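You operate a simulated robot arm through the tools that you are given. There is no shell and no other tool. Be economical: measure what you need, move in short steps, check, and stop when the job is done.

Carry out the task below with a simulated robot arm. There is one attempt and no reset: what you move stays moved.

## Task
Open the middle trolley drawer, put the brass plug on the top of the ice maker away in the inside of the middle trolley drawer, then shut the drawer. Then put the yellow meter from the top of the parts bench on the markers. Then put the white tank on the top of the white table. Then press the red stapler knob three times. Then put the white pressure switch on the red metal tray. Then take the green fitting from the top of table a and put it on the silver valve plate there. Then put the check valve labelled "2" from the top of table c on the top of the tool table. Then fetch the white carton and set it on the notepad. Then take the grey fitting and put it on top of the black filter drier. Then pull the black grille open. Keep to this order. Set down upright: white tank. The black grille goes clockwise seen from above.

Only the result counts: the job must be done as asked and must still hold three seconds after the hand-in. Knocking over, shifting, dropping, spilling or breaking anything else fails it.

## Robot
A 7-joint arm with a two-finger parallel gripper on a trunk, on a base that drives. Base frame: it is fixed to the floor where the robot stands at the start and does not move with it; the origin is under the middle of the robot, x ahead of it, y to its left, z up. Units: mm, degrees, N and s.
With the tool pointing down near the work surface it reaches from about 280 to 360 mm from the robot's upright axis, wherever it stands. Its first joint turns from -166.0 to 166.0 degrees. Places, roughly: black grille [-800, 3400, 300]; brass plug [-500, 3250, 750]; check valve [-3500, 2750, 750]; filter drier (15x5x5 cm) [-700, 2100, 800]; green fitting (5x4x13 cm) [-2800, 3000, 800]; grey fitting (5x4x12 cm) [-1400, -800, 300]; inside of the middle trolley drawer [700, 100, 600]; markers (17x14x2 cm) [-3000, 2900, 800]; middle trolley drawer [600, 0, 600]; notepad (30x22x2 cm) [-3300, 2100, 800]; red metal tray (13x12x3 cm) [-2300, 2000, 800]; red stapler knob [-2900, 1100, 900]; top of the tool table [200, 1000, 800]; top of the white table [-400, 1900, 800]; valve plate [-2500, 3000, 750]; white carton [-3250, 4500, 1000]; white pressure switch [-2000, 2250, 750]; white tank [-4500, 3750, 750]; yellow meter [-6750, 2750, 1000]. Payload 1.57 kg.
The TCP is the grasp point between the finger pads, 30 mm short of the fingertips. In the tool frame z runs along the fingers and y along their closing line. The gripper opens to 80 mm. The fingers are 17 mm wide and 12 mm thick; the gripper's body (40 by 82 mm) begins 80 mm behind the TCP.
Orientation is told as [roll, pitch, yaw] about the base's x, y, z axes, in that order, counted from this pose: with the fingers straight down and closing along the base's y, the tool's x points along the base's -x, its y along +y and its z along -z.

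## Interface
- The arm moves only by the tool jog_arm. Its argument "targets" is one flat list of numbers, 7 for each row, row after row: the shift along the tool's x, y, z in cm, then the turn, a rotation vector about the tool's x, y, z in degrees, then the finger opening in cm, from 0 to 8. In form: [tx, ty, tz, wx, wy, wz, gripper, tx, ty, tz, wx, wy, wz, gripper, ...]. A call has 1 to 12 rows; each row is the pose to reach, as a shift and turn from the pose commanded when the call began, along the tool's axes at that moment. Each row takes 0.2 s and may step no farther than 50 mm and 8.6 degrees from the row before; otherwise, or with a gripper value out of range, the whole call is refused. A pose out of reach is approached as far as the arm can. The call stops where the force on the tool passes 40 N (or 10 N more than at its start, if that is more) or the arm is blocked; 0.2 s more then pass. The fingers move at their own pace (about 72 mm/s each) and stop on an object; they squeeze with about 24 N. The grip force told is the motor's: it shows also when the fingers shut on nothing. Time passes only in rows, and 0.2 s behind the last, so rows that repeat a pose let the fingers close. It gives the time, the measured TCP pose, the force on the tool (base axes), the opening and the grip force at its end, in the units of the frame above (readings bear some noise), with the torque about the TCP (base axes, N m) and any sound that the robot's microphone picked up, and new pictures: "show" is both (left out), scene, wrist or none.
- Cameras (640 x 400 px; columns grow to the right, rows downward): "scene" is now at [-23.4, 176.5, 1590.3]; the picture's right is [0.54, -0.84, 0.00], its down [-0.77, -0.49, -0.40] and it looks along [0.34, 0.22, -0.92] (base axes); focal length 273 px, centre (320, 200). "wrist" rides on the gripper at [72, -7, -122] in the tool frame; the picture's right is [0.09, 1.00, 0.00], its down [-0.84, 0.08, -0.54] and it looks along [-0.54, 0.05, 0.84] (tool axes); focal length 238 px, centre (320, 200). There is no depth. A picture from a camera that has moved, and an enlarged one, comes with that camera's place and axes in the base frame and with its lens. The place of the scene camera against the robot may be out by one fixed shift of up to 12 mm in any direction.
- lift_body(by): slides the trunk up (or, below 0, down) by that many mm; the arm and the scene camera ride with it, the base frame stays. It gives what a move gives, with no picture.
- base_move(legs): drives the robot by 1 to 6 legs, each [ahead, left, turn to the left] in mm, mm and degrees, along the robot's own axes; the way and the turn of a leg run together, so that a leg with both is an arc; at most 1500 mm and 180 degrees a leg. The arm and the cameras ride along, it lands a little off, and it stops where it bumps. It gives what a move gives, and a new picture of the scene camera.
- pan_tilt(pan, tilt): turns the head with the scene camera to pan (to the left, within 86 degrees either way) and tilt (down, from -29 to 69), counted from straight ahead of the robot. It gives what a move gives, and a new picture of the scene camera.
- zoom(camera, box): a new picture of the part [left, top, right, bottom] of that camera's present view, enlarged. It takes no simulated time.
- sign_off(): hands the job in; it is judged then, once.

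Go step by step. Nothing tells you exact positions but the pictures and the camera data: compare them with the known pose of the tool, close in by small moves and look again before you grip or let go. The budget is 525 turns and 360 pictures, counting those below and the enlarged ones. Unless the task says otherwise, let go and move clear before handing in, and close with one line.

The tools are called after "Call:" as name(argument=value, ...) on one line, values as JSON. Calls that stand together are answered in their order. jog_arm: Moves the arm, as the interface text tells. Its arguments: {"type":"object","properties":{"targets":{"type":"array","items":{"type":"number"}},"show":{"type":"string","enum":["both","scene","wrist","none"]}},"required":["targets"]} The other tools are called the same way: lift_body (by) slides the trunk up or down; base_move (legs) drives the base; pan_tilt (pan, tilt) turns the head that bears the scene camera; zoom (camera, box) takes an enlarged picture of a part of a camera's view; sign_off () hands the job in.

At the start:

```text
time: 0.0
ee_pos: [391.4, 279.9, 1040.5]
orientation: [-0.1, 0.1, -0.1]
contact_force: [-0.1, 1.2, -0.4]
wrist_torque: [0.0, 0.0, 0.01]
gripper_width: 79.8
grasp_force: 0.0
trunk travel left (down, up): [-425.0, 55.0]
robot x, y, heading: [2.4, -1.5, 0.1]
head pan, tilt: [32.7, 66.4]
```

scene: 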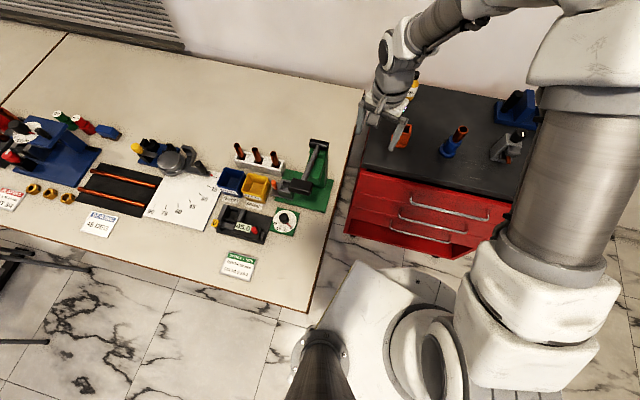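
wrist: 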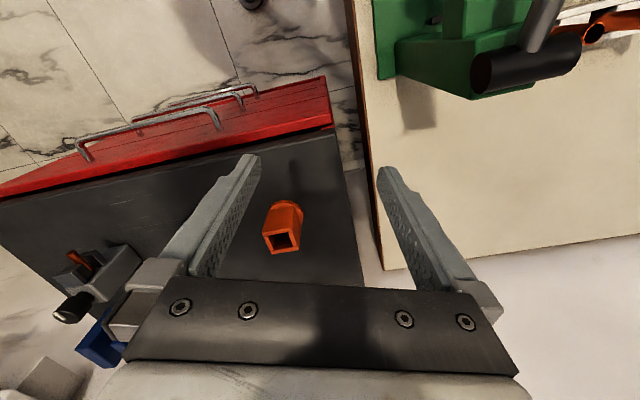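

I see the red trolley ahead with three drawers and the tool table to the left. I'll look closely at the trolley handles first.

Call:
zoom(camera="scene", box=[330, 80, 550, 260])

Call:
pan_tilt(pan=0, tilt=50)

```text
2.22 times, centred on (440, 170) of scene
camera zoom: at [-23.4, 176.5, 1590.3], right [0.54, -0.84, 0.0], down [-0.77, -0.49, -0.4], along [0.34, 0.22, -0.92], focal length 607 px, centre (53, 267)
```

zoom: 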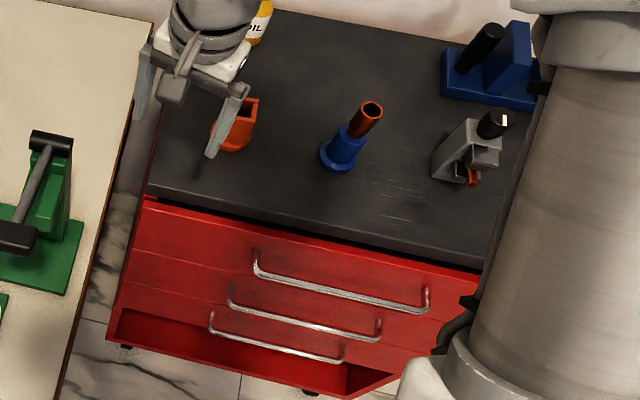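

```text
time: 1.0
ee_pos: [392.6, 279.0, 1038.7]
orientation: [0.1, 0.0, 0.0]
contact_force: [0.0, 0.3, -0.1]
wrist_torque: [0.0, 0.02, 0.02]
gripper_width: 80.1
grasp_force: 0.1
trunk travel left (down, up): [-425.0, 55.0]
robot x, y, heading: [2.3, 0.5, -0.3]
head pan, tilt: [0.0, 50.0]
camera scene: at [4.0, 144.7, 1609.8], right [0.0, -1.0, 0.0], down [-0.77, 0.0, -0.64], along [0.64, 0.0, -0.77], focal length 273 px, centre (320, 200)
```

scene: 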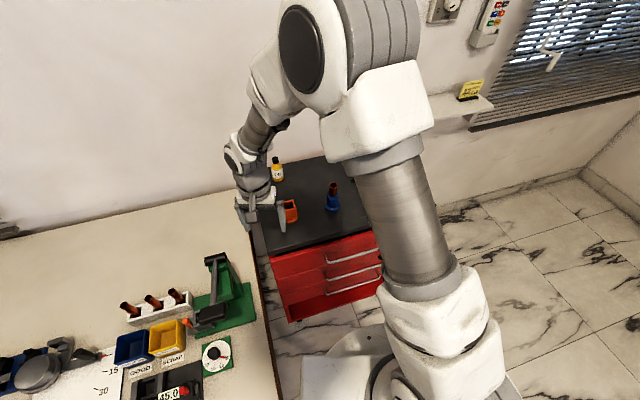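

The handles sit about x=494, y=0 with the trolley turned about 19°. I'll start turning the tool to horizontal, pointing at the trolley.

Call:
jog_arm(targets=[0, -1, 0, 0, -8.2, 0, 8, 0, -2, 0, 0, -16.4, 0, 8, 0, -3, 0, 0, -24.6, 0, 8, 0, -4, 0, 0, -32.8, 0, 8, 0, -5, 0, 0, -41, 0, 8, 0, -6, 0, 0, -49.2, 0, 8, 0, -7, 0, 0, -57.4, 0, 8, 0, -8, 0, 0, -65.6, 0, 8, 0, -9, 0, 0, -73.8, 0, 8, 0, -10, 0, 0, -82, 0, 8, 0, -11, 0, 0, -90, 0, 8])

```text
time: 3.4
ee_pos: [391.2, 168.6, 1040.0]
orientation: [174.2, -89.8, -174.2]
contact_force: [0.0, 0.5, 0.3]
wrist_torque: [-0.01, 0.01, -0.05]
gripper_width: 80.0
grasp_force: 0.0
trunk travel left (down, up): [-425.0, 55.0]
robot x, y, heading: [1.4, 4.5, -0.0]
head pan, tilt: [0.0, 50.0]
camera scene: at [4.0, 144.6, 1609.9], right [0.0, -1.0, 0.0], down [-0.77, 0.0, -0.64], along [0.64, 0.0, -0.77], focal length 273 px, centre (320, 200)
camera wrist: at [270.1, 161.9, 967.4], right [0.0, 1.0, -0.09], down [-0.54, 0.08, 0.84], along [0.84, 0.05, 0.54], focal length 238 px, centre (320, 200)
```

scene: 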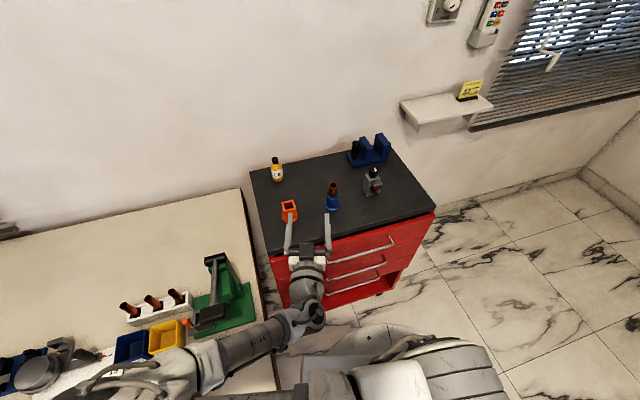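
wrist: 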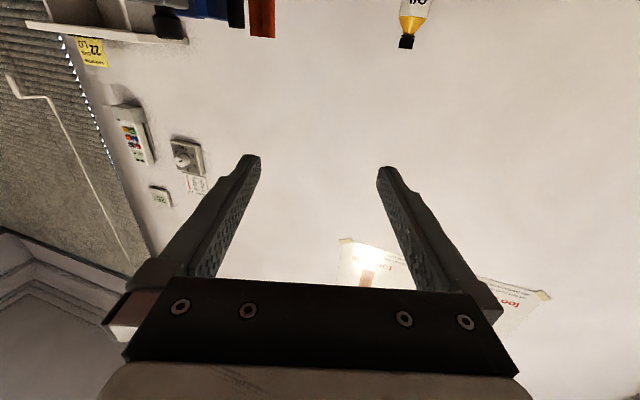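

The tool is horizontal now and the trolley is clearly visible. I'll zoom to measure the handles.

Call:
zoom(camera="scene", box=[240, 140, 440, 310])

Call:
lift_body(by=-60)

Call:
zoom(camera="scene", box=[240, 140, 440, 310])

```text
2.35 times, centred on (340, 225) of scene
camera zoom: at [4.0, 144.6, 1609.9], right [0.0, -1.0, 0.0], down [-0.77, 0.0, -0.64], along [0.64, 0.0, -0.77], focal length 643 px, centre (273, 141)
```

zoom: 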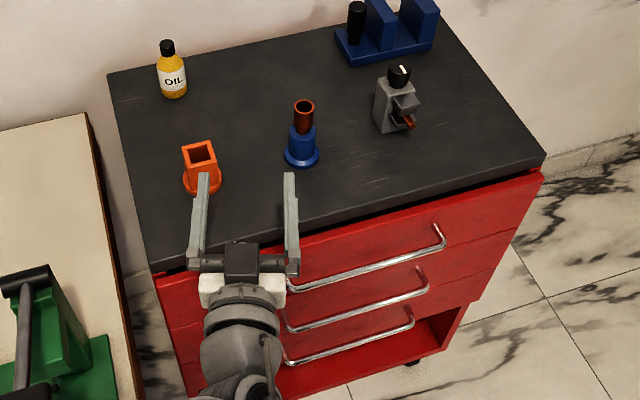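

```text
time: 4.4
ee_pos: [393.1, 168.2, 980.3]
orientation: [112.4, -90.0, -112.4]
contact_force: [0.3, 0.1, 0.5]
wrist_torque: [0.02, 0.03, -0.04]
gripper_width: 80.1
grasp_force: 0.1
trunk travel left (down, up): [-365.0, 115.0]
robot x, y, heading: [-0.9, 0.5, -0.0]
head pan, tilt: [0.0, 50.0]
```

```text
2.35 times, centred on (340, 225) of scene
camera zoom: at [4.0, 144.5, 1549.8], right [0.0, -1.0, 0.0], down [-0.77, 0.0, -0.64], along [0.64, 0.0, -0.77], focal length 643 px, centre (273, 141)
```

zoom: 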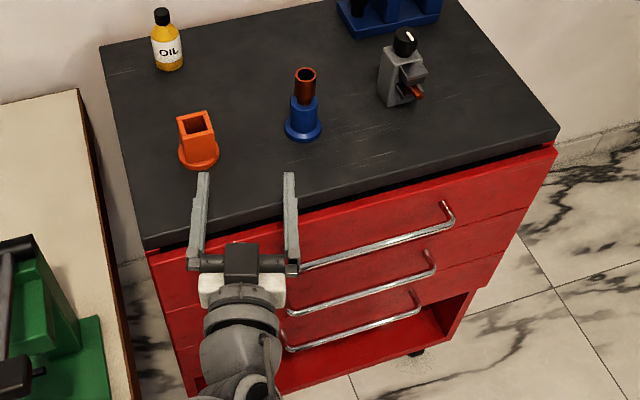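

The baseline is too short for a good height. I'll drive to stand squarely in front of the trolley, which also clears the arm from the tool table.

Call:
base_move(legs=[[0, -170, 0], [0, 0, 19]])

Call:
zoom(camera="scene", box=[220, 120, 420, 290])

```text
time: 7.6
ee_pos: [314.0, 117.8, 979.9]
orientation: [83.9, -90.0, -64.5]
contact_force: [0.5, -0.5, 0.1]
wrist_torque: [0.0, 0.03, 0.0]
gripper_width: 80.3
grasp_force: 0.0
trunk travel left (down, up): [-365.0, 115.0]
robot x, y, heading: [-2.1, -175.2, 19.4]
head pan, tilt: [0.0, 50.0]
camera scene: at [-41.5, -36.2, 1549.8], right [0.33, -0.94, 0.0], down [-0.72, -0.25, -0.64], along [0.61, 0.21, -0.77], focal length 273 px, centre (320, 200)
```

scene: 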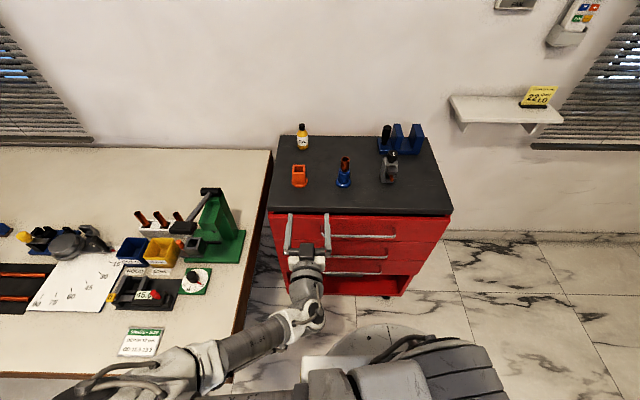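

```text
2.35 times, centred on (320, 205) of scene
camera zoom: at [-41.5, -36.2, 1549.8], right [0.33, -0.94, 0.0], down [-0.72, -0.25, -0.64], along [0.61, 0.21, -0.77], focal length 643 px, centre (320, 188)
```

zoom: 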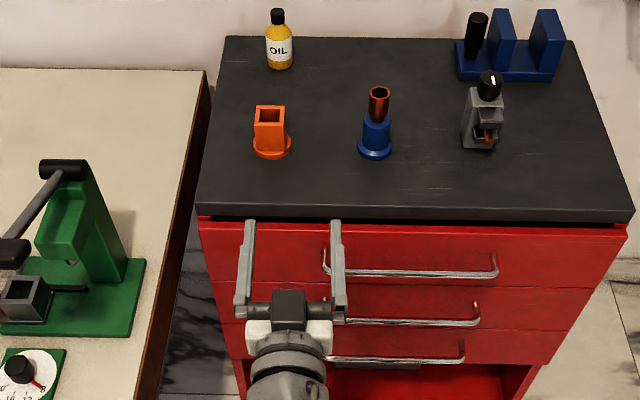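

Middle handle bar: centre about (468, 5, 645), trolley yaw about 16.5°. I'll roll the gripper so the fingers close vertically, and shift the base right so the elbow clears the tool table.

Call:
jog_arm(targets=[0, 0, 0, 0, 0, 8.2, 8, 0, 0, 0, 0, 0, 16.4, 8, 0, 0, 0, 0, 0, 24.6, 8, 0, 0, 0, 0, 0, 32.8, 8, 0, 0, 0, 0, 0, 41, 8, 0, 0, 0, 0, 0, 49.2, 8, 0, 0, 0, 0, 0, 57.4, 8, 0, 0, 0, 0, 0, 65.6, 8, 0, 0, 0, 0, 0, 73.8, 8, 0, 0, 0, 0, 0, 82, 8, 0, 0, 0, 0, 0, 90, 8], show="none")

Call:
base_move(legs=[[0, -150, 0], [0, 0, -3]])

```text
time: 10.0
ee_pos: [314.2, 116.2, 979.3]
orientation: [90.0, 0.2, -70.7]
contact_force: [0.8, -0.3, 0.1]
wrist_torque: [0.02, 0.0, 0.02]
gripper_width: 80.0
grasp_force: 0.1
trunk travel left (down, up): [-365.0, 115.0]
robot x, y, heading: [0.1, -168.0, 19.1]
head pan, tilt: [0.0, 50.0]
```

```text
time: 12.3
ee_pos: [378.1, -42.5, 979.3]
orientation: [90.0, 0.0, -73.7]
contact_force: [0.4, 0.1, 0.5]
wrist_torque: [0.01, 0.02, 0.02]
gripper_width: 80.1
grasp_force: 0.1
trunk travel left (down, up): [-365.0, 115.0]
robot x, y, heading: [54.6, -313.7, 16.2]
head pan, tilt: [0.0, 50.0]
camera scene: at [15.3, -176.9, 1549.8], right [0.28, -0.96, 0.0], down [-0.74, -0.22, -0.64], along [0.62, 0.18, -0.77], focal length 273 px, centre (320, 200)
```

scene: 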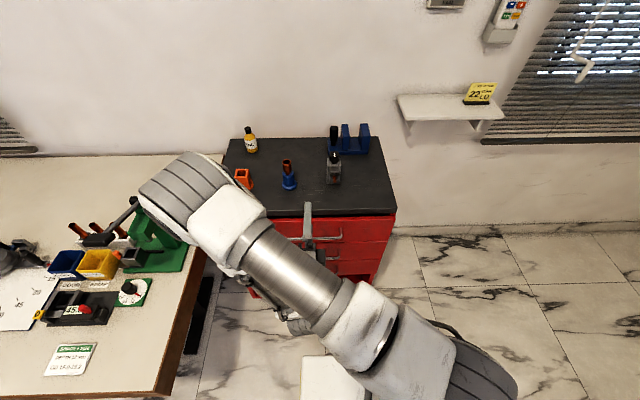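

The elbow flipped high and clear of the table. I'll lower the trunk in stages and look with the wrist camera.

Call:
lift_body(by=-200)

Call:
jog_arm(targets=[0, 0, 0, 0, 0, 0, 8])

```text
time: 14.4
ee_pos: [379.9, -43.3, 778.6]
orientation: [90.0, 0.0, -73.7]
contact_force: [-0.3, 0.7, 0.2]
wrist_torque: [0.0, -0.04, -0.03]
gripper_width: 80.0
grasp_force: 0.1
trunk travel left (down, up): [-165.0, 315.0]
robot x, y, heading: [49.7, -315.3, 16.2]
head pan, tilt: [0.0, 50.0]
```

```text
time: 14.8
ee_pos: [380.8, -43.5, 778.6]
orientation: [90.0, 0.0, -73.7]
contact_force: [0.8, 0.3, 0.3]
wrist_torque: [0.0, 0.02, -0.02]
gripper_width: 80.2
grasp_force: 0.0
trunk travel left (down, up): [-165.0, 315.0]
robot x, y, heading: [45.5, -318.0, 16.1]
head pan, tilt: [0.0, 50.0]
camera scene: at [15.3, -176.9, 1349.8], right [0.28, -0.96, 0.0], down [-0.74, -0.22, -0.64], along [0.62, 0.18, -0.77], focal length 273 px, centre (320, 200)
camera wrist: at [242.1, -8.5, 772.4], right [-0.03, 0.09, 1.0], down [-0.28, -0.96, 0.08], along [0.96, -0.28, 0.05], focal length 238 px, centre (320, 200)
```

scene: 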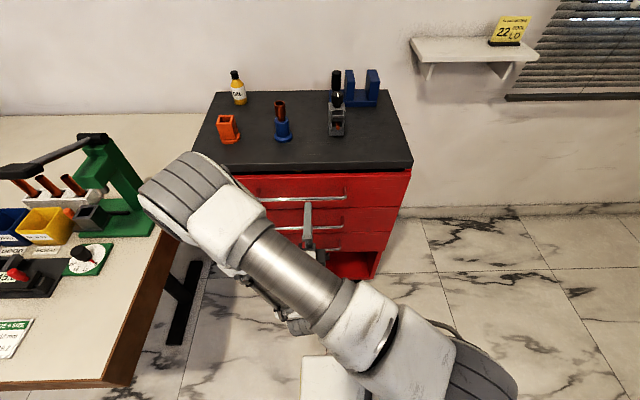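
wrist: 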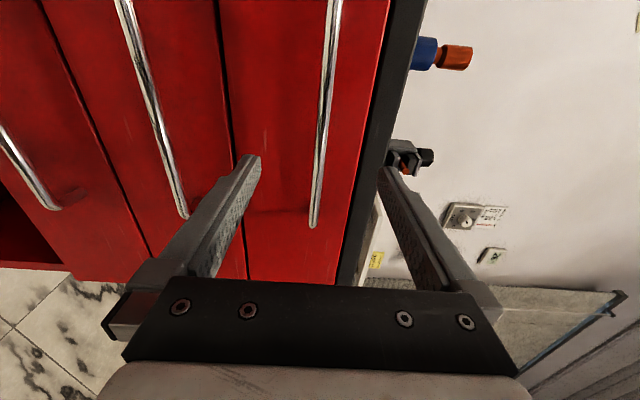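

Handle heights come out about 779, 648 and 520. I'll lower to the middle one and check.

Call:
lift_body(by=-130)

Call:
jog_arm(targets=[0, 0, 4, 0, 0, 0, 8])

```text
time: 16.4
ee_pos: [378.5, -42.6, 649.8]
orientation: [90.0, 0.0, -73.7]
contact_force: [0.2, 0.7, -0.1]
wrist_torque: [0.01, -0.03, 0.0]
gripper_width: 80.0
grasp_force: 0.1
trunk travel left (down, up): [-35.0, 445.0]
robot x, y, heading: [51.5, -313.6, 16.6]
head pan, tilt: [0.0, 50.0]
```

```text
time: 16.8
ee_pos: [417.7, -30.8, 648.4]
orientation: [90.0, 0.0, -73.6]
contact_force: [0.3, 0.3, -1.1]
wrist_torque: [0.01, 0.02, -0.02]
gripper_width: 80.0
grasp_force: 0.0
trunk travel left (down, up): [-35.0, 445.0]
robot x, y, heading: [48.7, -314.3, 16.2]
head pan, tilt: [0.0, 50.0]
camera scene: at [15.1, -176.9, 1219.8], right [0.28, -0.96, 0.0], down [-0.73, -0.22, -0.64], along [0.62, 0.18, -0.77], focal length 273 px, centre (320, 200)
camera wrist: at [280.5, 3.9, 642.1], right [-0.03, 0.09, 1.0], down [-0.28, -0.96, 0.08], along [0.96, -0.28, 0.05], focal length 238 px, centre (320, 200)
```

scene: 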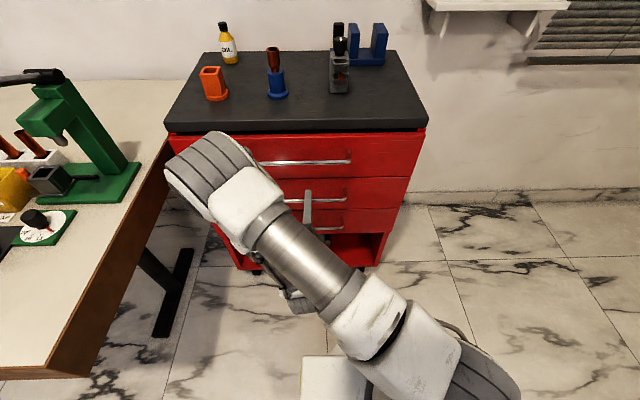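
wrist: 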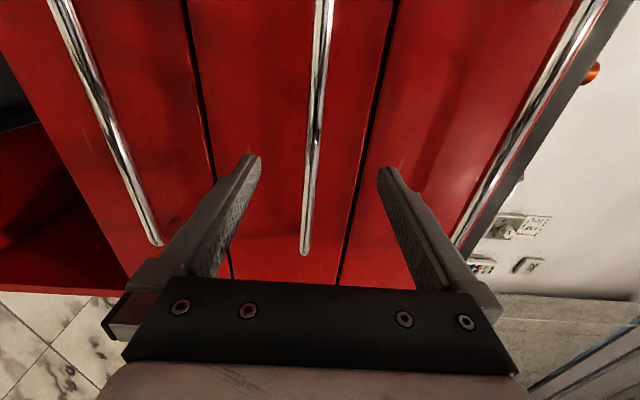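

Aligned with the middle handle. Advancing 40 mm.

Call:
jog_arm(targets=[0, 0, 2, 0, 0, 0, 8, 0, 0, 4, 0, 0, 0, 8], show="wrist")

```text
time: 17.4
ee_pos: [456.9, -19.3, 650.4]
orientation: [90.1, 0.0, -73.8]
contact_force: [-0.4, 0.1, 0.6]
wrist_torque: [-0.02, 0.02, -0.03]
gripper_width: 80.3
grasp_force: 0.1
trunk travel left (down, up): [-35.0, 445.0]
robot x, y, heading: [50.6, -312.8, 16.5]
head pan, tilt: [0.0, 50.0]
camera wrist: at [319.5, 14.6, 642.6], right [-0.03, 0.09, 1.0], down [-0.29, -0.96, 0.08], along [0.96, -0.28, 0.05], focal length 238 px, centre (320, 200)
```

wrist: 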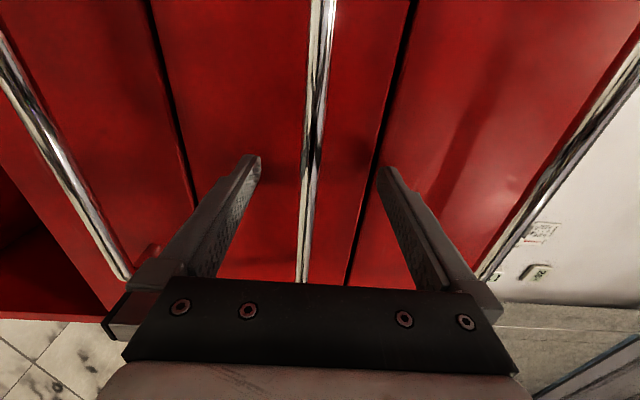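

The bar should be about at the TCP now; I'll lower 5 mm and close.

Call:
jog_arm(targets=[0, -0.5, 0, 0, 0, 0, 8, 0, -0.5, 0, 0, 0, 0, 4, 0, -0.5, 0, 0, 0, 0, 0, 0, -0.5, 0, 0, 0, 0, 0, 0, -0.5, 0, 0, 0, 0, 0], show="wrist")

```text
time: 18.6
ee_pos: [455.1, -20.0, 644.0]
orientation: [89.7, -0.1, -73.7]
contact_force: [-0.4, 0.3, -13.3]
wrist_torque: [0.04, 0.05, -0.08]
gripper_width: 12.1
grasp_force: 29.7
trunk travel left (down, up): [-35.0, 445.0]
robot x, y, heading: [48.8, -316.3, 16.2]
head pan, tilt: [0.0, 50.0]
camera wrist: at [318.6, 14.3, 636.4], right [-0.02, 0.09, 1.0], down [-0.28, -0.96, 0.08], along [0.96, -0.28, 0.05], focal length 238 px, centre (320, 200)
```

wrist: 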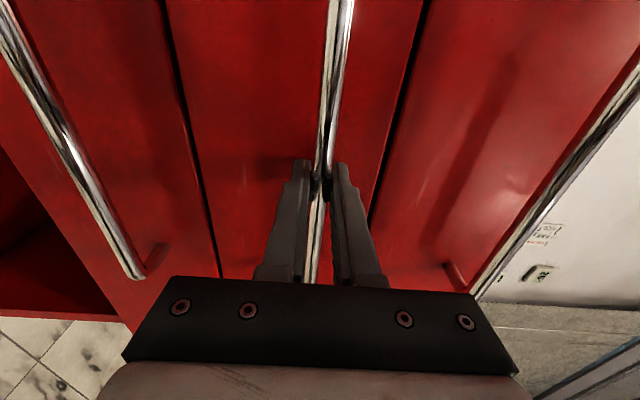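

Gripped the handle (12 mm). Pulling it along the drawer normal.

Call:
jog_arm(targets=[0, 0.3, -2, 0, 0, 0, 0, 0, 0.3, -4, 0, 0, 0, 0, 0, 0.3, -6, 0, 0, 0, 0, 0, 0.3, -8, 0, 0, 0, 0], show="scene")

```text
time: 19.5
ee_pos: [396.1, -39.3, 643.3]
orientation: [88.8, -0.1, -73.9]
contact_force: [-0.9, -0.7, -13.2]
wrist_torque: [0.03, 0.16, -0.39]
gripper_width: 11.6
grasp_force: 28.9
trunk travel left (down, up): [-35.0, 445.0]
robot x, y, heading: [48.0, -316.2, 16.4]
head pan, tilt: [0.0, 50.0]
stopped in row 4: the force on the tool passed its limit at 41 N (the readings are from after the stop); the commanded pose is now the measured one
camera scene: at [15.8, -176.6, 1220.3], right [0.28, -0.96, 0.0], down [-0.74, -0.22, -0.64], along [0.62, 0.18, -0.77], focal length 273 px, centre (320, 200)
```

scene: 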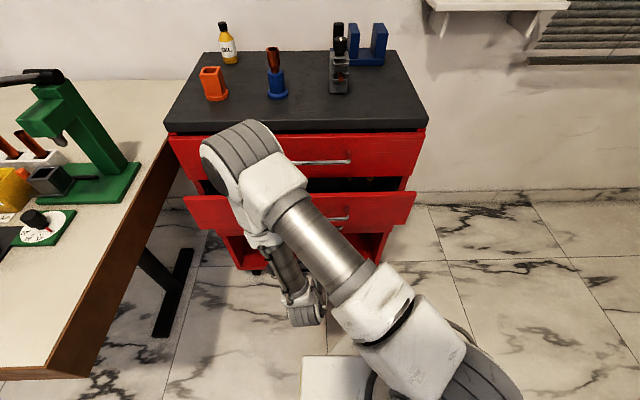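

The drawer opened about 60 mm. Continuing slower.

Call:
jog_arm(targets=[0, 0.3, -1, 0, 0, 0, 0, 0, 0.3, -2, 0, 0, 0, 0, 0, 0.3, -3, 0, 0, 0, 0, 0, 0.3, -4, 0, 0, 0, 0, 0, 0.3, -5, 0, 0, 0, 0, 0, 0.3, -6, 0, 0, 0, 0, 0, 0.3, -7, 0, 0, 0, 0, 0, 0.3, -8, 0, 0, 0, 0], show="scene")

```text
time: 20.4
ee_pos: [363.9, -49.0, 643.1]
orientation: [88.0, -0.1, -74.2]
contact_force: [-0.6, 1.0, -12.0]
wrist_torque: [0.04, 0.17, -0.21]
gripper_width: 12.1
grasp_force: 29.1
trunk travel left (down, up): [-35.0, 445.0]
robot x, y, heading: [51.9, -313.8, 16.2]
head pan, tilt: [0.0, 50.0]
stopped in row 4: the force on the tool passed its limit at 41 N (the readings are from after the stop); the commanded pose is now the measured one
camera scene: at [15.8, -176.7, 1220.4], right [0.28, -0.96, 0.0], down [-0.74, -0.22, -0.64], along [0.62, 0.18, -0.77], focal length 273 px, centre (320, 200)
```

scene: 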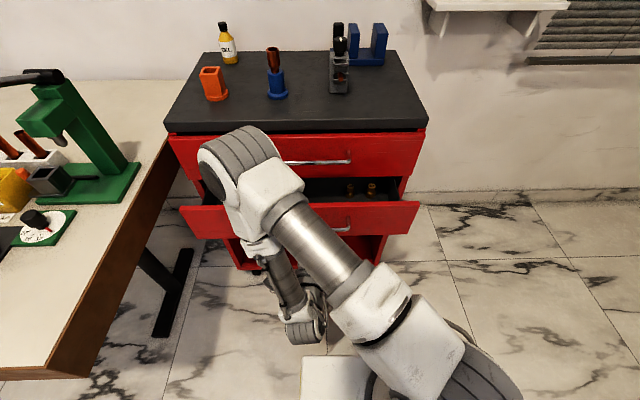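

Drawer friction is near the stop limit, so I'll pull with the base instead.

Call:
base_move(legs=[[-60, -1.5, 0]])

```text
time: 21.4
ee_pos: [307.8, -67.9, 643.2]
orientation: [88.3, -0.2, -74.0]
contact_force: [1.1, -3.1, -20.7]
wrist_torque: [0.09, 0.05, 0.55]
gripper_width: 12.0
grasp_force: 29.2
trunk travel left (down, up): [-35.0, 445.0]
robot x, y, heading: [-7.8, -333.0, 16.3]
head pan, tilt: [0.0, 50.0]
camera scene: at [-40.5, -194.7, 1219.7], right [0.28, -0.96, 0.0], down [-0.74, -0.22, -0.64], along [0.62, 0.18, -0.77], focal length 273 px, centre (320, 200)
```

scene: 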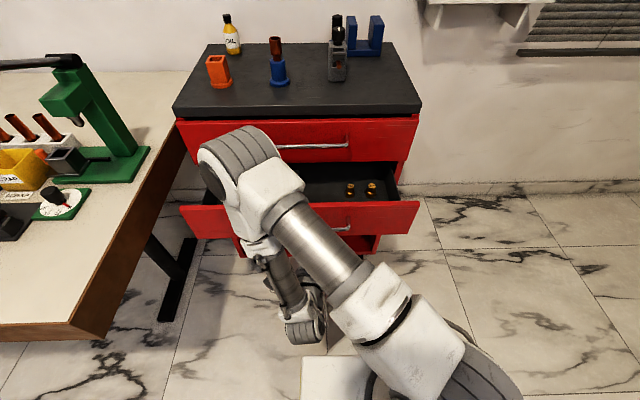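

Base pull works. Another 70 mm.

Call:
base_move(legs=[[-70, -1.5, 0]])

```text
time: 22.6
ee_pos: [244.0, -89.8, 642.9]
orientation: [88.2, -0.2, -74.2]
contact_force: [0.4, -1.4, -9.0]
wrist_torque: [0.03, 0.01, 0.6]
gripper_width: 11.6
grasp_force: 29.2
trunk travel left (down, up): [-35.0, 445.0]
robot x, y, heading: [-67.7, -355.0, 16.4]
head pan, tilt: [0.0, 50.0]
camera scene: at [-105.8, -215.4, 1219.8], right [0.28, -0.96, 0.0], down [-0.74, -0.21, -0.64], along [0.62, 0.18, -0.77], focal length 273 px, centre (320, 200)
```

scene: 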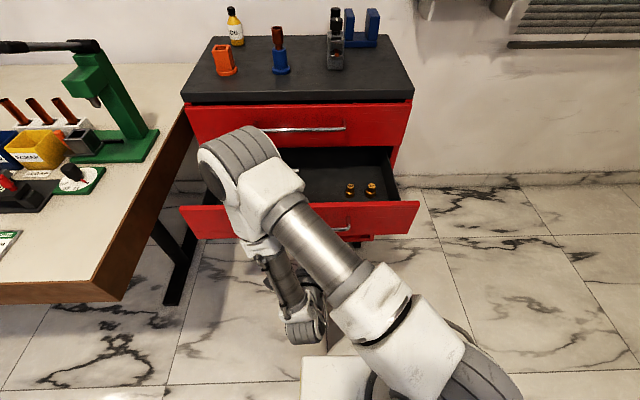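

The drawer is open about 220 mm. I'll let go and back off.

Call:
jog_arm(targets=[0, 0, 0, 0, 0, 0, 8, 0, 0, 0, 0, 0, 0, 8, 0, 0, 0, 0, 0, 0, 8, 0, 0, -3, 0, 0, 0, 8, 0, 0, -6, 0, 0, 0, 8], show="wrist")

Call:
base_move(legs=[[-250, 0, 0]])

```text
time: 24.0
ee_pos: [222.5, -114.7, 667.2]
orientation: [94.3, -0.1, -78.1]
contact_force: [0.1, 0.0, -0.7]
wrist_torque: [-0.02, 0.06, -0.05]
gripper_width: 80.2
grasp_force: 0.0
trunk travel left (down, up): [-35.0, 445.0]
robot x, y, heading: [-69.6, -356.9, 16.2]
head pan, tilt: [0.0, 50.0]
stopped in row 5: the arm was blocked; the commanded pose is now the measured one
camera wrist: at [89.3, -69.4, 651.3], right [-0.09, 0.08, 0.99], down [-0.36, -0.93, 0.04], along [0.93, -0.36, 0.11], focal length 238 px, centre (320, 200)
```

wrist: 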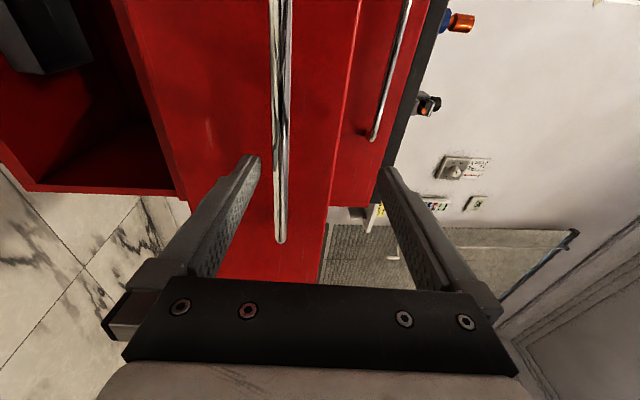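

```text
time: 26.2
ee_pos: [-15.7, -185.4, 669.0]
orientation: [94.5, -0.1, -78.3]
contact_force: [-0.1, -0.2, 0.3]
wrist_torque: [-0.02, -0.01, 0.01]
gripper_width: 80.0
grasp_force: 0.1
trunk travel left (down, up): [-35.0, 445.0]
robot x, y, heading: [-313.1, -419.9, 16.2]
head pan, tilt: [0.0, 50.0]
camera scene: at [-344.3, -284.4, 1219.8], right [0.27, -0.96, 0.0], down [-0.74, -0.21, -0.64], along [0.62, 0.18, -0.77], focal length 273 px, centre (320, 200)
```

scene: 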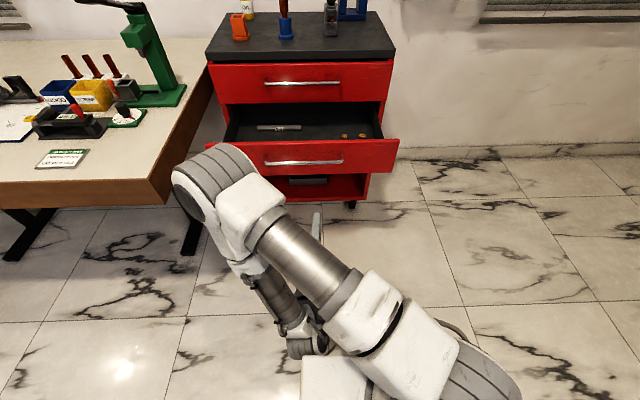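

Clear of the drawer. Now I'll raise the trunk and return the tool to pointing down.

Call:
lift_body(by=400)

Call:
jog_arm(targets=[0, 0, 2, 0, 0, -8.2, 8, 0, 0, 4, 0, 0, -16.4, 8, 0, 0, 6, 0, 0, -24.6, 8, 0, 0, 8, 0, 0, -32.8, 8, 0, 0, 9, 0, 0, -41, 8, 0, 0, 9, 0, 0, -49.2, 8, 0, 0, 9, 0, 0, -57.4, 8, 0, 0, 9, 0, 0, -65.6, 8, 0, 0, 9, 0, 0, -73.8, 8, 0, 0, 9, 0, 0, -82, 8, 0, 0, 9, 0, 0, -90, 8], show="none")

Call:
jog_arm(targets=[0, 0, 0, 0, 8.2, 0, 8, 0, 0, 0, 0, 16.4, 0, 8, 0, 0, 0, 0, 24.6, 0, 8, 0, 0, 0, 0, 32.8, 0, 8, 0, 0, 0, 0, 41, 0, 8, 0, 0, 0, 0, 49.2, 0, 8, 0, 0, 0, 0, 57.4, 0, 8, 0, 0, 0, 0, 65.6, 0, 8, 0, 0, 0, 0, 73.8, 0, 8, 0, 0, 0, 0, 82, 0, 8, 0, 0, 0, 0, 90, 0, 8])

```text
time: 30.0
ee_pos: [-15.0, -184.7, 1066.8]
orientation: [94.5, -0.1, -78.4]
contact_force: [0.3, 0.1, -0.2]
wrist_torque: [-0.02, 0.03, -0.01]
gripper_width: 79.9
grasp_force: 0.1
trunk travel left (down, up): [-435.0, 45.0]
robot x, y, heading: [-311.4, -420.5, 15.8]
head pan, tilt: [0.0, 50.0]
```

```text
time: 32.4
ee_pos: [71.6, -166.2, 1074.5]
orientation: [-176.4, -85.7, -171.9]
contact_force: [0.0, 0.7, 0.6]
wrist_torque: [0.01, -0.03, 0.02]
gripper_width: 79.9
grasp_force: 0.1
trunk travel left (down, up): [-435.0, 45.0]
robot x, y, heading: [-308.9, -421.7, 16.2]
head pan, tilt: [0.0, 50.0]
```

```text
time: 34.8
ee_pos: [73.2, -168.2, 1074.7]
orientation: [-0.1, -4.3, 11.5]
contact_force: [0.1, 0.2, -0.6]
wrist_torque: [0.02, 0.0, -0.01]
gripper_width: 79.8
grasp_force: 0.0
trunk travel left (down, up): [-435.0, 45.0]
robot x, y, heading: [-311.2, -420.7, 15.8]
head pan, tilt: [0.0, 50.0]
camera scene: at [-344.1, -284.4, 1619.8], right [0.27, -0.96, 0.0], down [-0.74, -0.21, -0.64], along [0.62, 0.18, -0.77], focal length 273 px, centre (320, 200)
camera wrist: at [-5.0, -190.0, 1190.0], right [-0.29, 0.96, -0.01], down [0.76, 0.24, 0.6], along [0.58, 0.17, -0.8], focal length 238 px, centre (320, 200)
```

scene: 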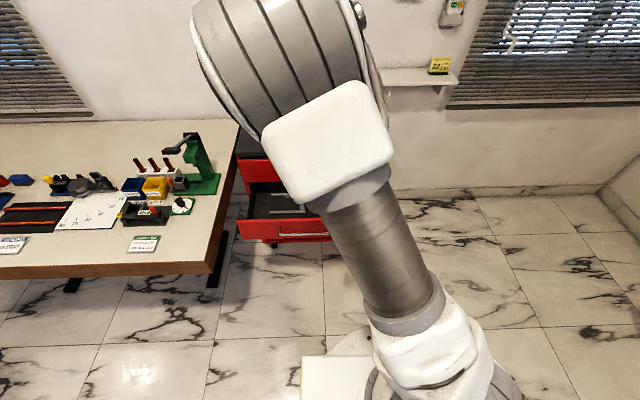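
wrist: 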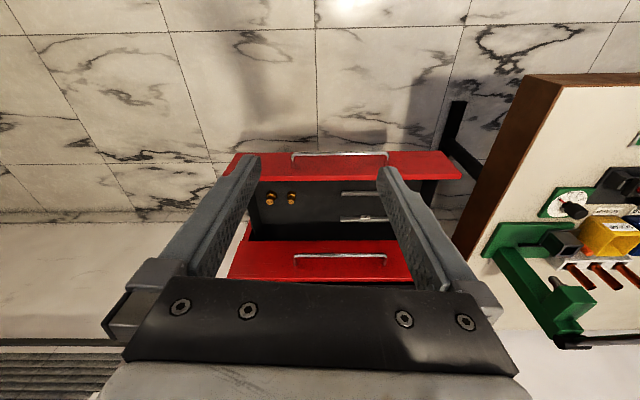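

Tool is down again. Now I'll look around for a route to the ice maker at about (-500, 3250).

Call:
pan_tilt(pan=75, tilt=15)

Call:
pan_tilt(pan=86, tilt=40)

```text
time: 36.3
ee_pos: [71.7, -167.9, 1075.3]
orientation: [-0.1, -4.5, 11.7]
contact_force: [-1.4, 0.1, 0.7]
wrist_torque: [0.01, 0.01, 0.04]
gripper_width: 80.1
grasp_force: 0.1
trunk travel left (down, up): [-435.0, 45.0]
robot x, y, heading: [-309.0, -423.2, 15.8]
head pan, tilt: [75.0, 15.0]
camera scene: at [-419.8, -212.1, 1673.5], right [1.0, 0.02, 0.0], down [0.0, -0.26, -0.97], along [-0.01, 0.97, -0.26], focal length 273 px, centre (320, 200)
```

scene: 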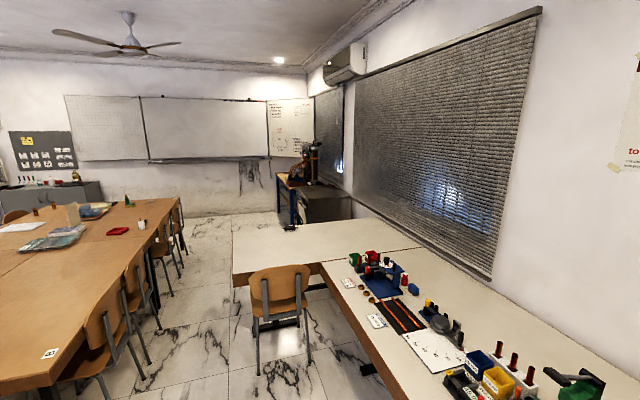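

```text
time: 37.2
ee_pos: [71.9, -166.2, 1074.3]
orientation: [-0.1, -4.5, 11.7]
contact_force: [0.0, 0.6, -1.2]
wrist_torque: [-0.02, -0.02, -0.01]
gripper_width: 79.9
grasp_force: 0.0
trunk travel left (down, up): [-435.0, 45.0]
robot x, y, heading: [-305.4, -419.9, 16.0]
head pan, tilt: [85.9, 40.0]
camera scene: at [-435.8, -222.3, 1634.1], right [0.98, 0.21, 0.0], down [0.13, -0.63, -0.77], along [-0.16, 0.75, -0.64], focal length 273 px, centre (320, 200)
```

scene: 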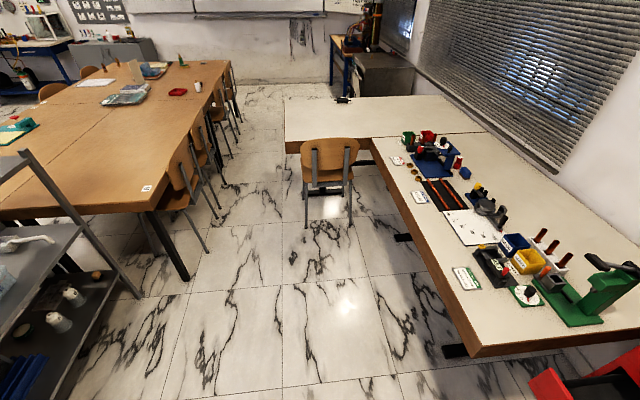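

A classroom: the L-shaped bench wing ("white table") with a chair, an aisle beside the wooden tables, and the ice maker cabinet beyond. I'll drive back into the aisle line and then along it in stages.

Call:
base_move(legs=[[-480, 0, 0], [0, 500, 0]])

```text
time: 44.7
ee_pos: [-525.7, 180.1, 1074.1]
orientation: [0.0, -4.3, 11.8]
contact_force: [-0.3, -0.5, -0.9]
wrist_torque: [-0.04, 0.02, 0.03]
gripper_width: 80.2
grasp_force: 0.0
trunk travel left (down, up): [-435.0, 45.0]
robot x, y, heading: [-905.8, -76.8, 16.2]
head pan, tilt: [85.9, 40.0]
camera scene: at [-1033.3, 125.3, 1634.0], right [0.98, 0.21, 0.0], down [0.13, -0.63, -0.77], along [-0.16, 0.75, -0.64], focal length 273 px, centre (320, 200)
```

scene: 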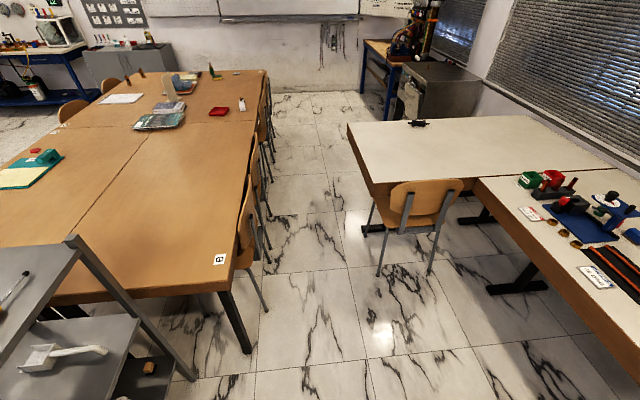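

The aisle is clear, about 640 mm between chairs and the wing. Driving on in two legs.

Call:
base_move(legs=[[-12, 1100, 0], [0, 1000, 0]])

```text
time: 52.7
ee_pos: [-835.7, 1220.0, 1074.6]
orientation: [-0.1, -4.4, 11.7]
contact_force: [-0.2, -0.4, -0.1]
wrist_torque: [0.02, -0.02, -0.02]
gripper_width: 80.0
grasp_force: 0.0
trunk travel left (down, up): [-435.0, 45.0]
robot x, y, heading: [-1213.4, 964.7, 15.8]
head pan, tilt: [85.9, 40.0]
stopped in leg 1: the robot was blocked; the commanded pose is now the measured one
camera scene: at [-1343.3, 1163.7, 1634.0], right [0.98, 0.21, 0.0], down [0.13, -0.63, -0.77], along [-0.16, 0.75, -0.64], focal length 273 px, centre (320, 200)
```

scene: 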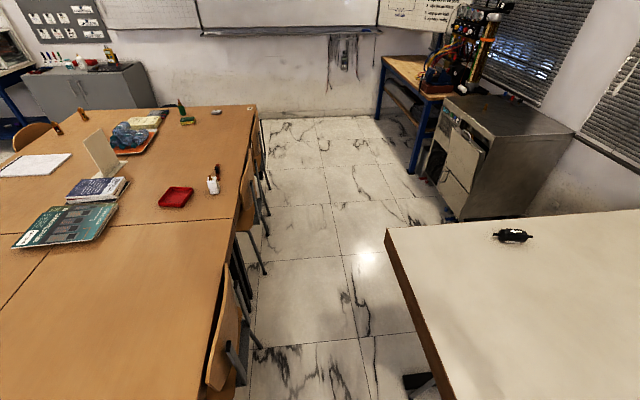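

I was blocked at about v=1266. I'll look down to find what touches.

Call:
pan_tilt(pan=86, tilt=69)

Call:
pan_tilt(pan=40, tilt=65)

```text
time: 53.6
ee_pos: [-834.9, 1220.7, 1074.4]
orientation: [-0.1, -4.4, 11.8]
contact_force: [0.3, 0.5, 0.5]
wrist_torque: [0.02, 0.02, -0.03]
gripper_width: 80.0
grasp_force: 0.1
trunk travel left (down, up): [-435.0, 45.0]
robot x, y, heading: [-1216.6, 964.3, 15.7]
head pan, tilt: [85.9, 68.8]
camera scene: at [-1337.3, 1135.5, 1597.9], right [0.98, 0.21, 0.0], down [0.19, -0.91, -0.36], along [-0.08, 0.36, -0.93], focal length 273 px, centre (320, 200)
```

scene: 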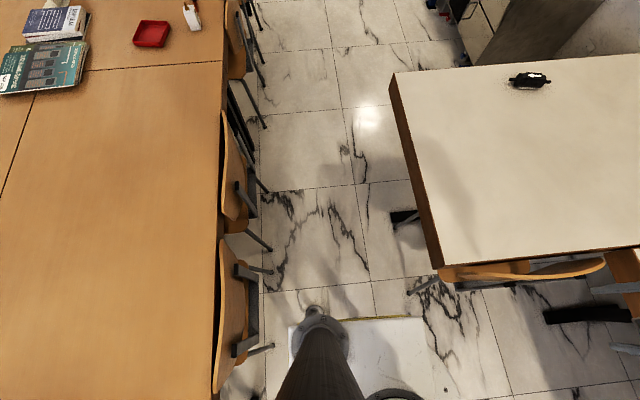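

```text
time: 54.8
ee_pos: [-835.0, 1218.7, 1074.4]
orientation: [-0.1, -4.4, 11.7]
contact_force: [0.5, 0.5, -0.1]
wrist_torque: [0.0, 0.02, -0.04]
gripper_width: 80.3
grasp_force: 0.0
trunk travel left (down, up): [-435.0, 45.0]
robot x, y, heading: [-1212.2, 966.3, 16.2]
head pan, tilt: [40.0, 65.0]
camera scene: at [-1291.8, 1131.1, 1601.7], right [0.83, -0.56, 0.0], down [-0.51, -0.75, -0.42], along [0.24, 0.35, -0.91], focal length 273 px, centre (320, 200)
```

scene: 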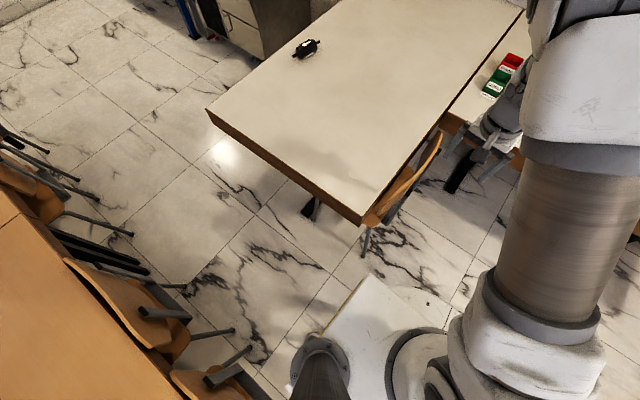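

The base is long front-to-rear, so its front would foul the chair and table foot. I'll back out, turn to face along the aisle, and drive forward through it.

Call:
base_move(legs=[[0, -850, 0], [0, 0, 90]])

Call:
pan_tilt(pan=0, tilt=60)

```text
time: 66.6
ee_pos: [-1249.3, 532.3, 1074.0]
orientation: [-0.2, -4.4, 102.6]
contact_force: [0.4, -0.5, 0.0]
wrist_torque: [0.04, 0.01, -0.01]
gripper_width: 80.0
grasp_force: 0.0
trunk travel left (down, up): [-435.0, 45.0]
robot x, y, heading: [-989.4, 154.4, 107.1]
head pan, tilt: [40.0, 65.0]
camera scene: at [-1142.6, 75.7, 1601.7], right [0.55, 0.84, 0.0], down [0.76, -0.49, -0.42], along [-0.35, 0.23, -0.91], focal length 273 px, centre (320, 200)
```

scene: 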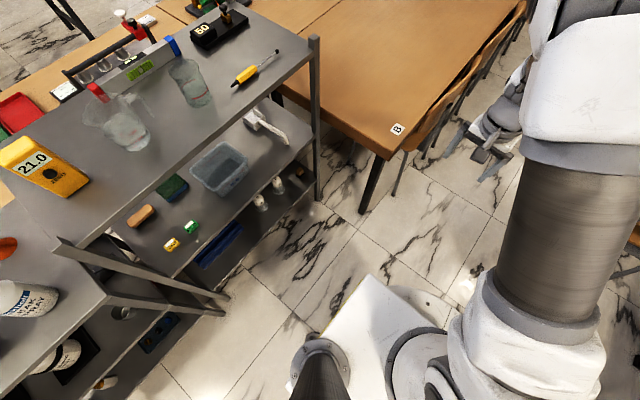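

```text
time: 67.7
ee_pos: [-1250.1, 533.5, 1074.6]
orientation: [-0.1, -4.4, 102.8]
contact_force: [-0.2, 0.4, 0.1]
wrist_torque: [0.01, 0.01, -0.02]
gripper_width: 80.0
grasp_force: 0.1
trunk travel left (down, up): [-435.0, 45.0]
robot x, y, heading: [-988.4, 156.3, 107.0]
head pan, tilt: [0.0, 60.0]
camera scene: at [-1111.2, 106.4, 1607.3], right [0.96, 0.29, 0.0], down [0.25, -0.83, -0.5], along [-0.15, 0.48, -0.87], focal length 273 px, centre (320, 200)
```

scene: 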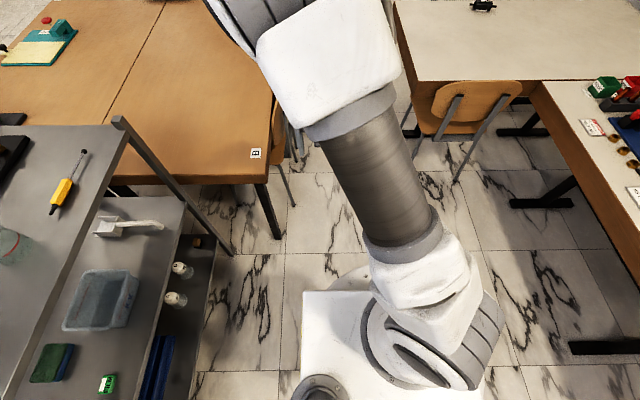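

The base is about 450 wide, which fits the aisle lengthwise. Driving forward along the aisle.

Call:
base_move(legs=[[0, -50, -0.8], [1300, 0, 0], [900, 0, 0]])

```text
time: 83.0
ee_pos: [-1796.5, 2681.5, 1074.0]
orientation: [-0.2, -4.3, 101.0]
contact_force: [0.5, 0.5, -0.7]
wrist_torque: [0.02, 0.05, 0.0]
gripper_width: 80.1
grasp_force: 0.1
trunk travel left (down, up): [-435.0, 45.0]
robot x, y, heading: [-1544.4, 2293.5, 105.4]
head pan, tilt: [0.0, 60.0]
camera scene: at [-1669.2, 2250.9, 1607.3], right [0.96, 0.26, 0.0], down [0.23, -0.84, -0.5], along [-0.13, 0.48, -0.87], focal length 273 px, centre (320, 200)
```

scene: 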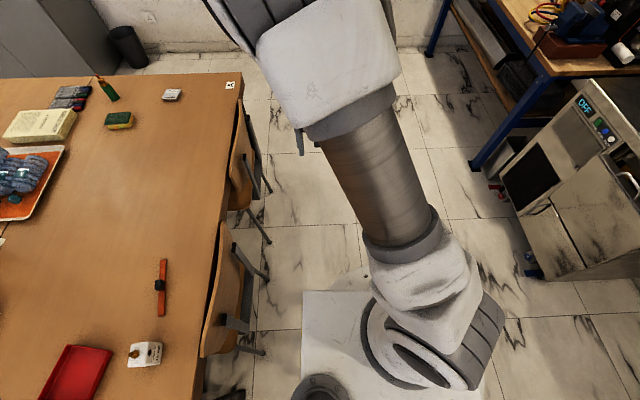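

The ice maker is on the right, its front facing about yaw 29°. I'll turn to face it and look.

Call:
base_move(legs=[[200, 0, 0], [0, 0, -76]])

Call:
pan_tilt(pan=0, tilt=35)

```text
time: 89.3
ee_pos: [-1287.7, 2828.4, 1074.7]
orientation: [0.0, -4.4, 25.4]
contact_force: [-0.5, -0.8, 1.1]
wrist_torque: [-0.02, 0.03, 0.03]
gripper_width: 80.2
grasp_force: 0.0
trunk travel left (down, up): [-435.0, 45.0]
robot x, y, heading: [-1594.2, 2484.7, 29.7]
head pan, tilt: [0.0, 60.0]
camera scene: at [-1671.3, 2608.1, 1607.3], right [0.5, -0.87, 0.0], down [-0.75, -0.43, -0.5], along [0.43, 0.25, -0.87], focal length 273 px, centre (320, 200)
```

scene: 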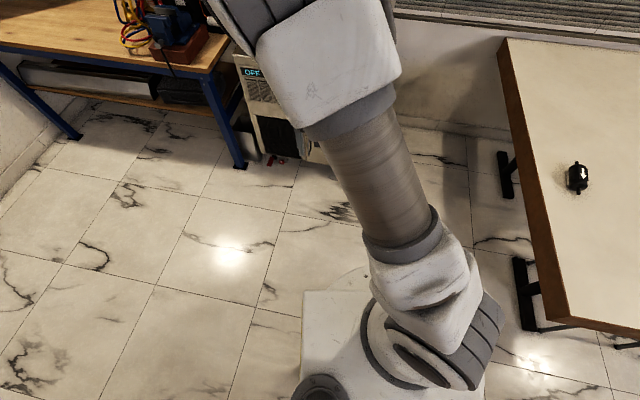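

```text
time: 90.2
ee_pos: [-1286.8, 2828.4, 1074.7]
orientation: [-0.1, -4.4, 25.4]
contact_force: [-0.1, 1.0, -0.7]
wrist_torque: [-0.03, 0.0, 0.0]
gripper_width: 80.0
grasp_force: 0.1
trunk travel left (down, up): [-435.0, 45.0]
robot x, y, heading: [-1593.4, 2489.0, 29.7]
head pan, tilt: [0.0, 35.0]
camera scene: at [-1652.8, 2618.7, 1641.5], right [0.5, -0.87, 0.0], down [-0.5, -0.28, -0.82], along [0.71, 0.41, -0.57], focal length 273 px, centre (320, 200)
```

scene: 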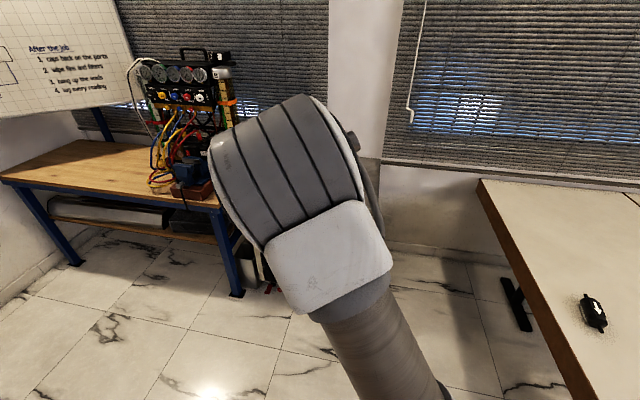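

The arm blocks the view, so I'll swing it to the robot's right by turning about the robot axis.

Call:
jog_arm(targets=[-1.5, -4.6, 0, 0, 0.4, 6, 8, -2.5, -9.3, 0, 0, 0.8, 12, 8, -3.1, -14.1, 0, 0, 1.2, 18, 8, -3.1, -18.9, 0, 0, 1.6, 24, 8, -2.6, -23.7, 0, 0, 2, 30, 8, -1.6, -28.4, 0, 0, 2.4, 36, 8, -0.2, -33, 0, 0, 2.8, 42, 8, 1.8, -37.4, 0, 0, 3.2, 48, 8, 4.1, -41.5, 0, 0, 3.6, 54, 8, 7, -45.5, 0, 0, 4, 60, 8, 10.1, -49.1, 0, 0, 4.4, 66, 8], show="scene")

```text
time: 92.5
ee_pos: [-1166.3, 2341.1, 1068.9]
orientation: [1.7, 1.6, -40.5]
contact_force: [-0.7, -0.1, 0.2]
wrist_torque: [-0.01, -0.01, -0.01]
gripper_width: 80.0
grasp_force: 0.1
trunk travel left (down, up): [-435.0, 45.0]
robot x, y, heading: [-1598.5, 2486.9, 29.8]
head pan, tilt: [0.0, 35.0]
camera scene: at [-1652.8, 2618.4, 1641.6], right [0.5, -0.87, 0.0], down [-0.5, -0.28, -0.82], along [0.71, 0.41, -0.57], focal length 273 px, centre (320, 200)
```

scene: 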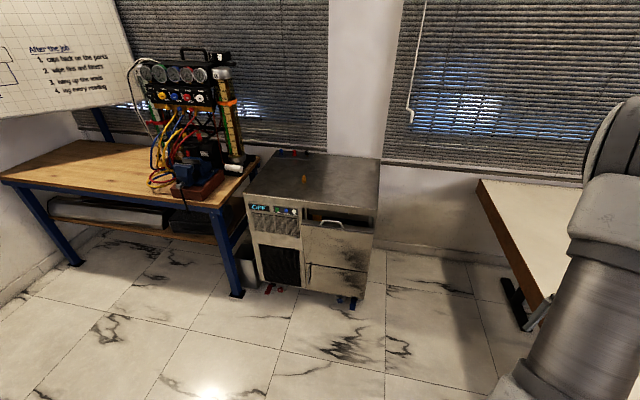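

Good view now. Zooming on the ice maker.

Call:
zoom(camera="scene", box=[220, 130, 400, 320])

```text
2.11 times, centred on (310, 225) of scene
camera zoom: at [-1652.8, 2618.4, 1641.6], right [0.5, -0.87, 0.0], down [-0.5, -0.28, -0.82], along [0.71, 0.41, -0.57], focal length 575 px, centre (341, 147)
```

zoom: 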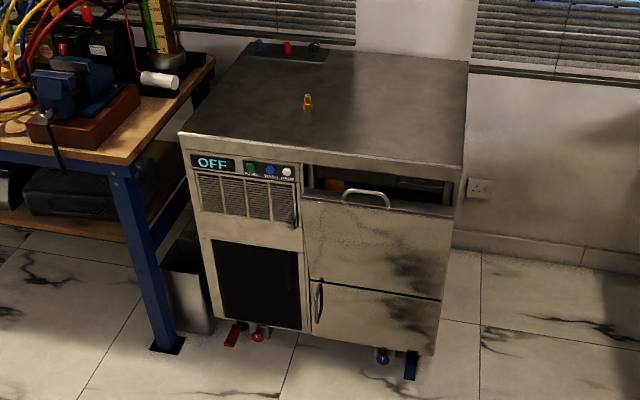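

The plug sits about 230 mm behind the front edge, so I need to know the real reach at this relative height. Testing outward extension here in free air.

Call:
jog_arm(targets=[-4.6, 1.86, 0, 0, 0, 0, 8, -9.3, 3.7, 0, 0, 0, 0, 8, -13.9, 5.6, 0, 0, 0, 0, 8, -18.6, 7.4, 0, 0, 0, 0, 8], show="none")

```text
refused: row 2 steps farther than a row can; nothing moved
```

Call:
jog_arm(targets=[-4.2, 1.7, 0, 0, 0, 0, 8, -8.4, 3.4, 0, 0, 0, 0, 8, -12.6, 5.1, 0, 0, 0, 0, 8, -16.8, 6.8, 0, 0, 0, 0, 8], show="none")

```text
time: 93.5
ee_pos: [-995.2, 2284.6, 1066.0]
orientation: [1.7, 1.6, -40.5]
contact_force: [-0.1, 0.3, 0.5]
wrist_torque: [0.01, -0.01, 0.01]
gripper_width: 80.1
grasp_force: 0.1
trunk travel left (down, up): [-435.0, 45.0]
robot x, y, heading: [-1600.5, 2487.5, 29.8]
head pan, tilt: [0.0, 35.0]
```

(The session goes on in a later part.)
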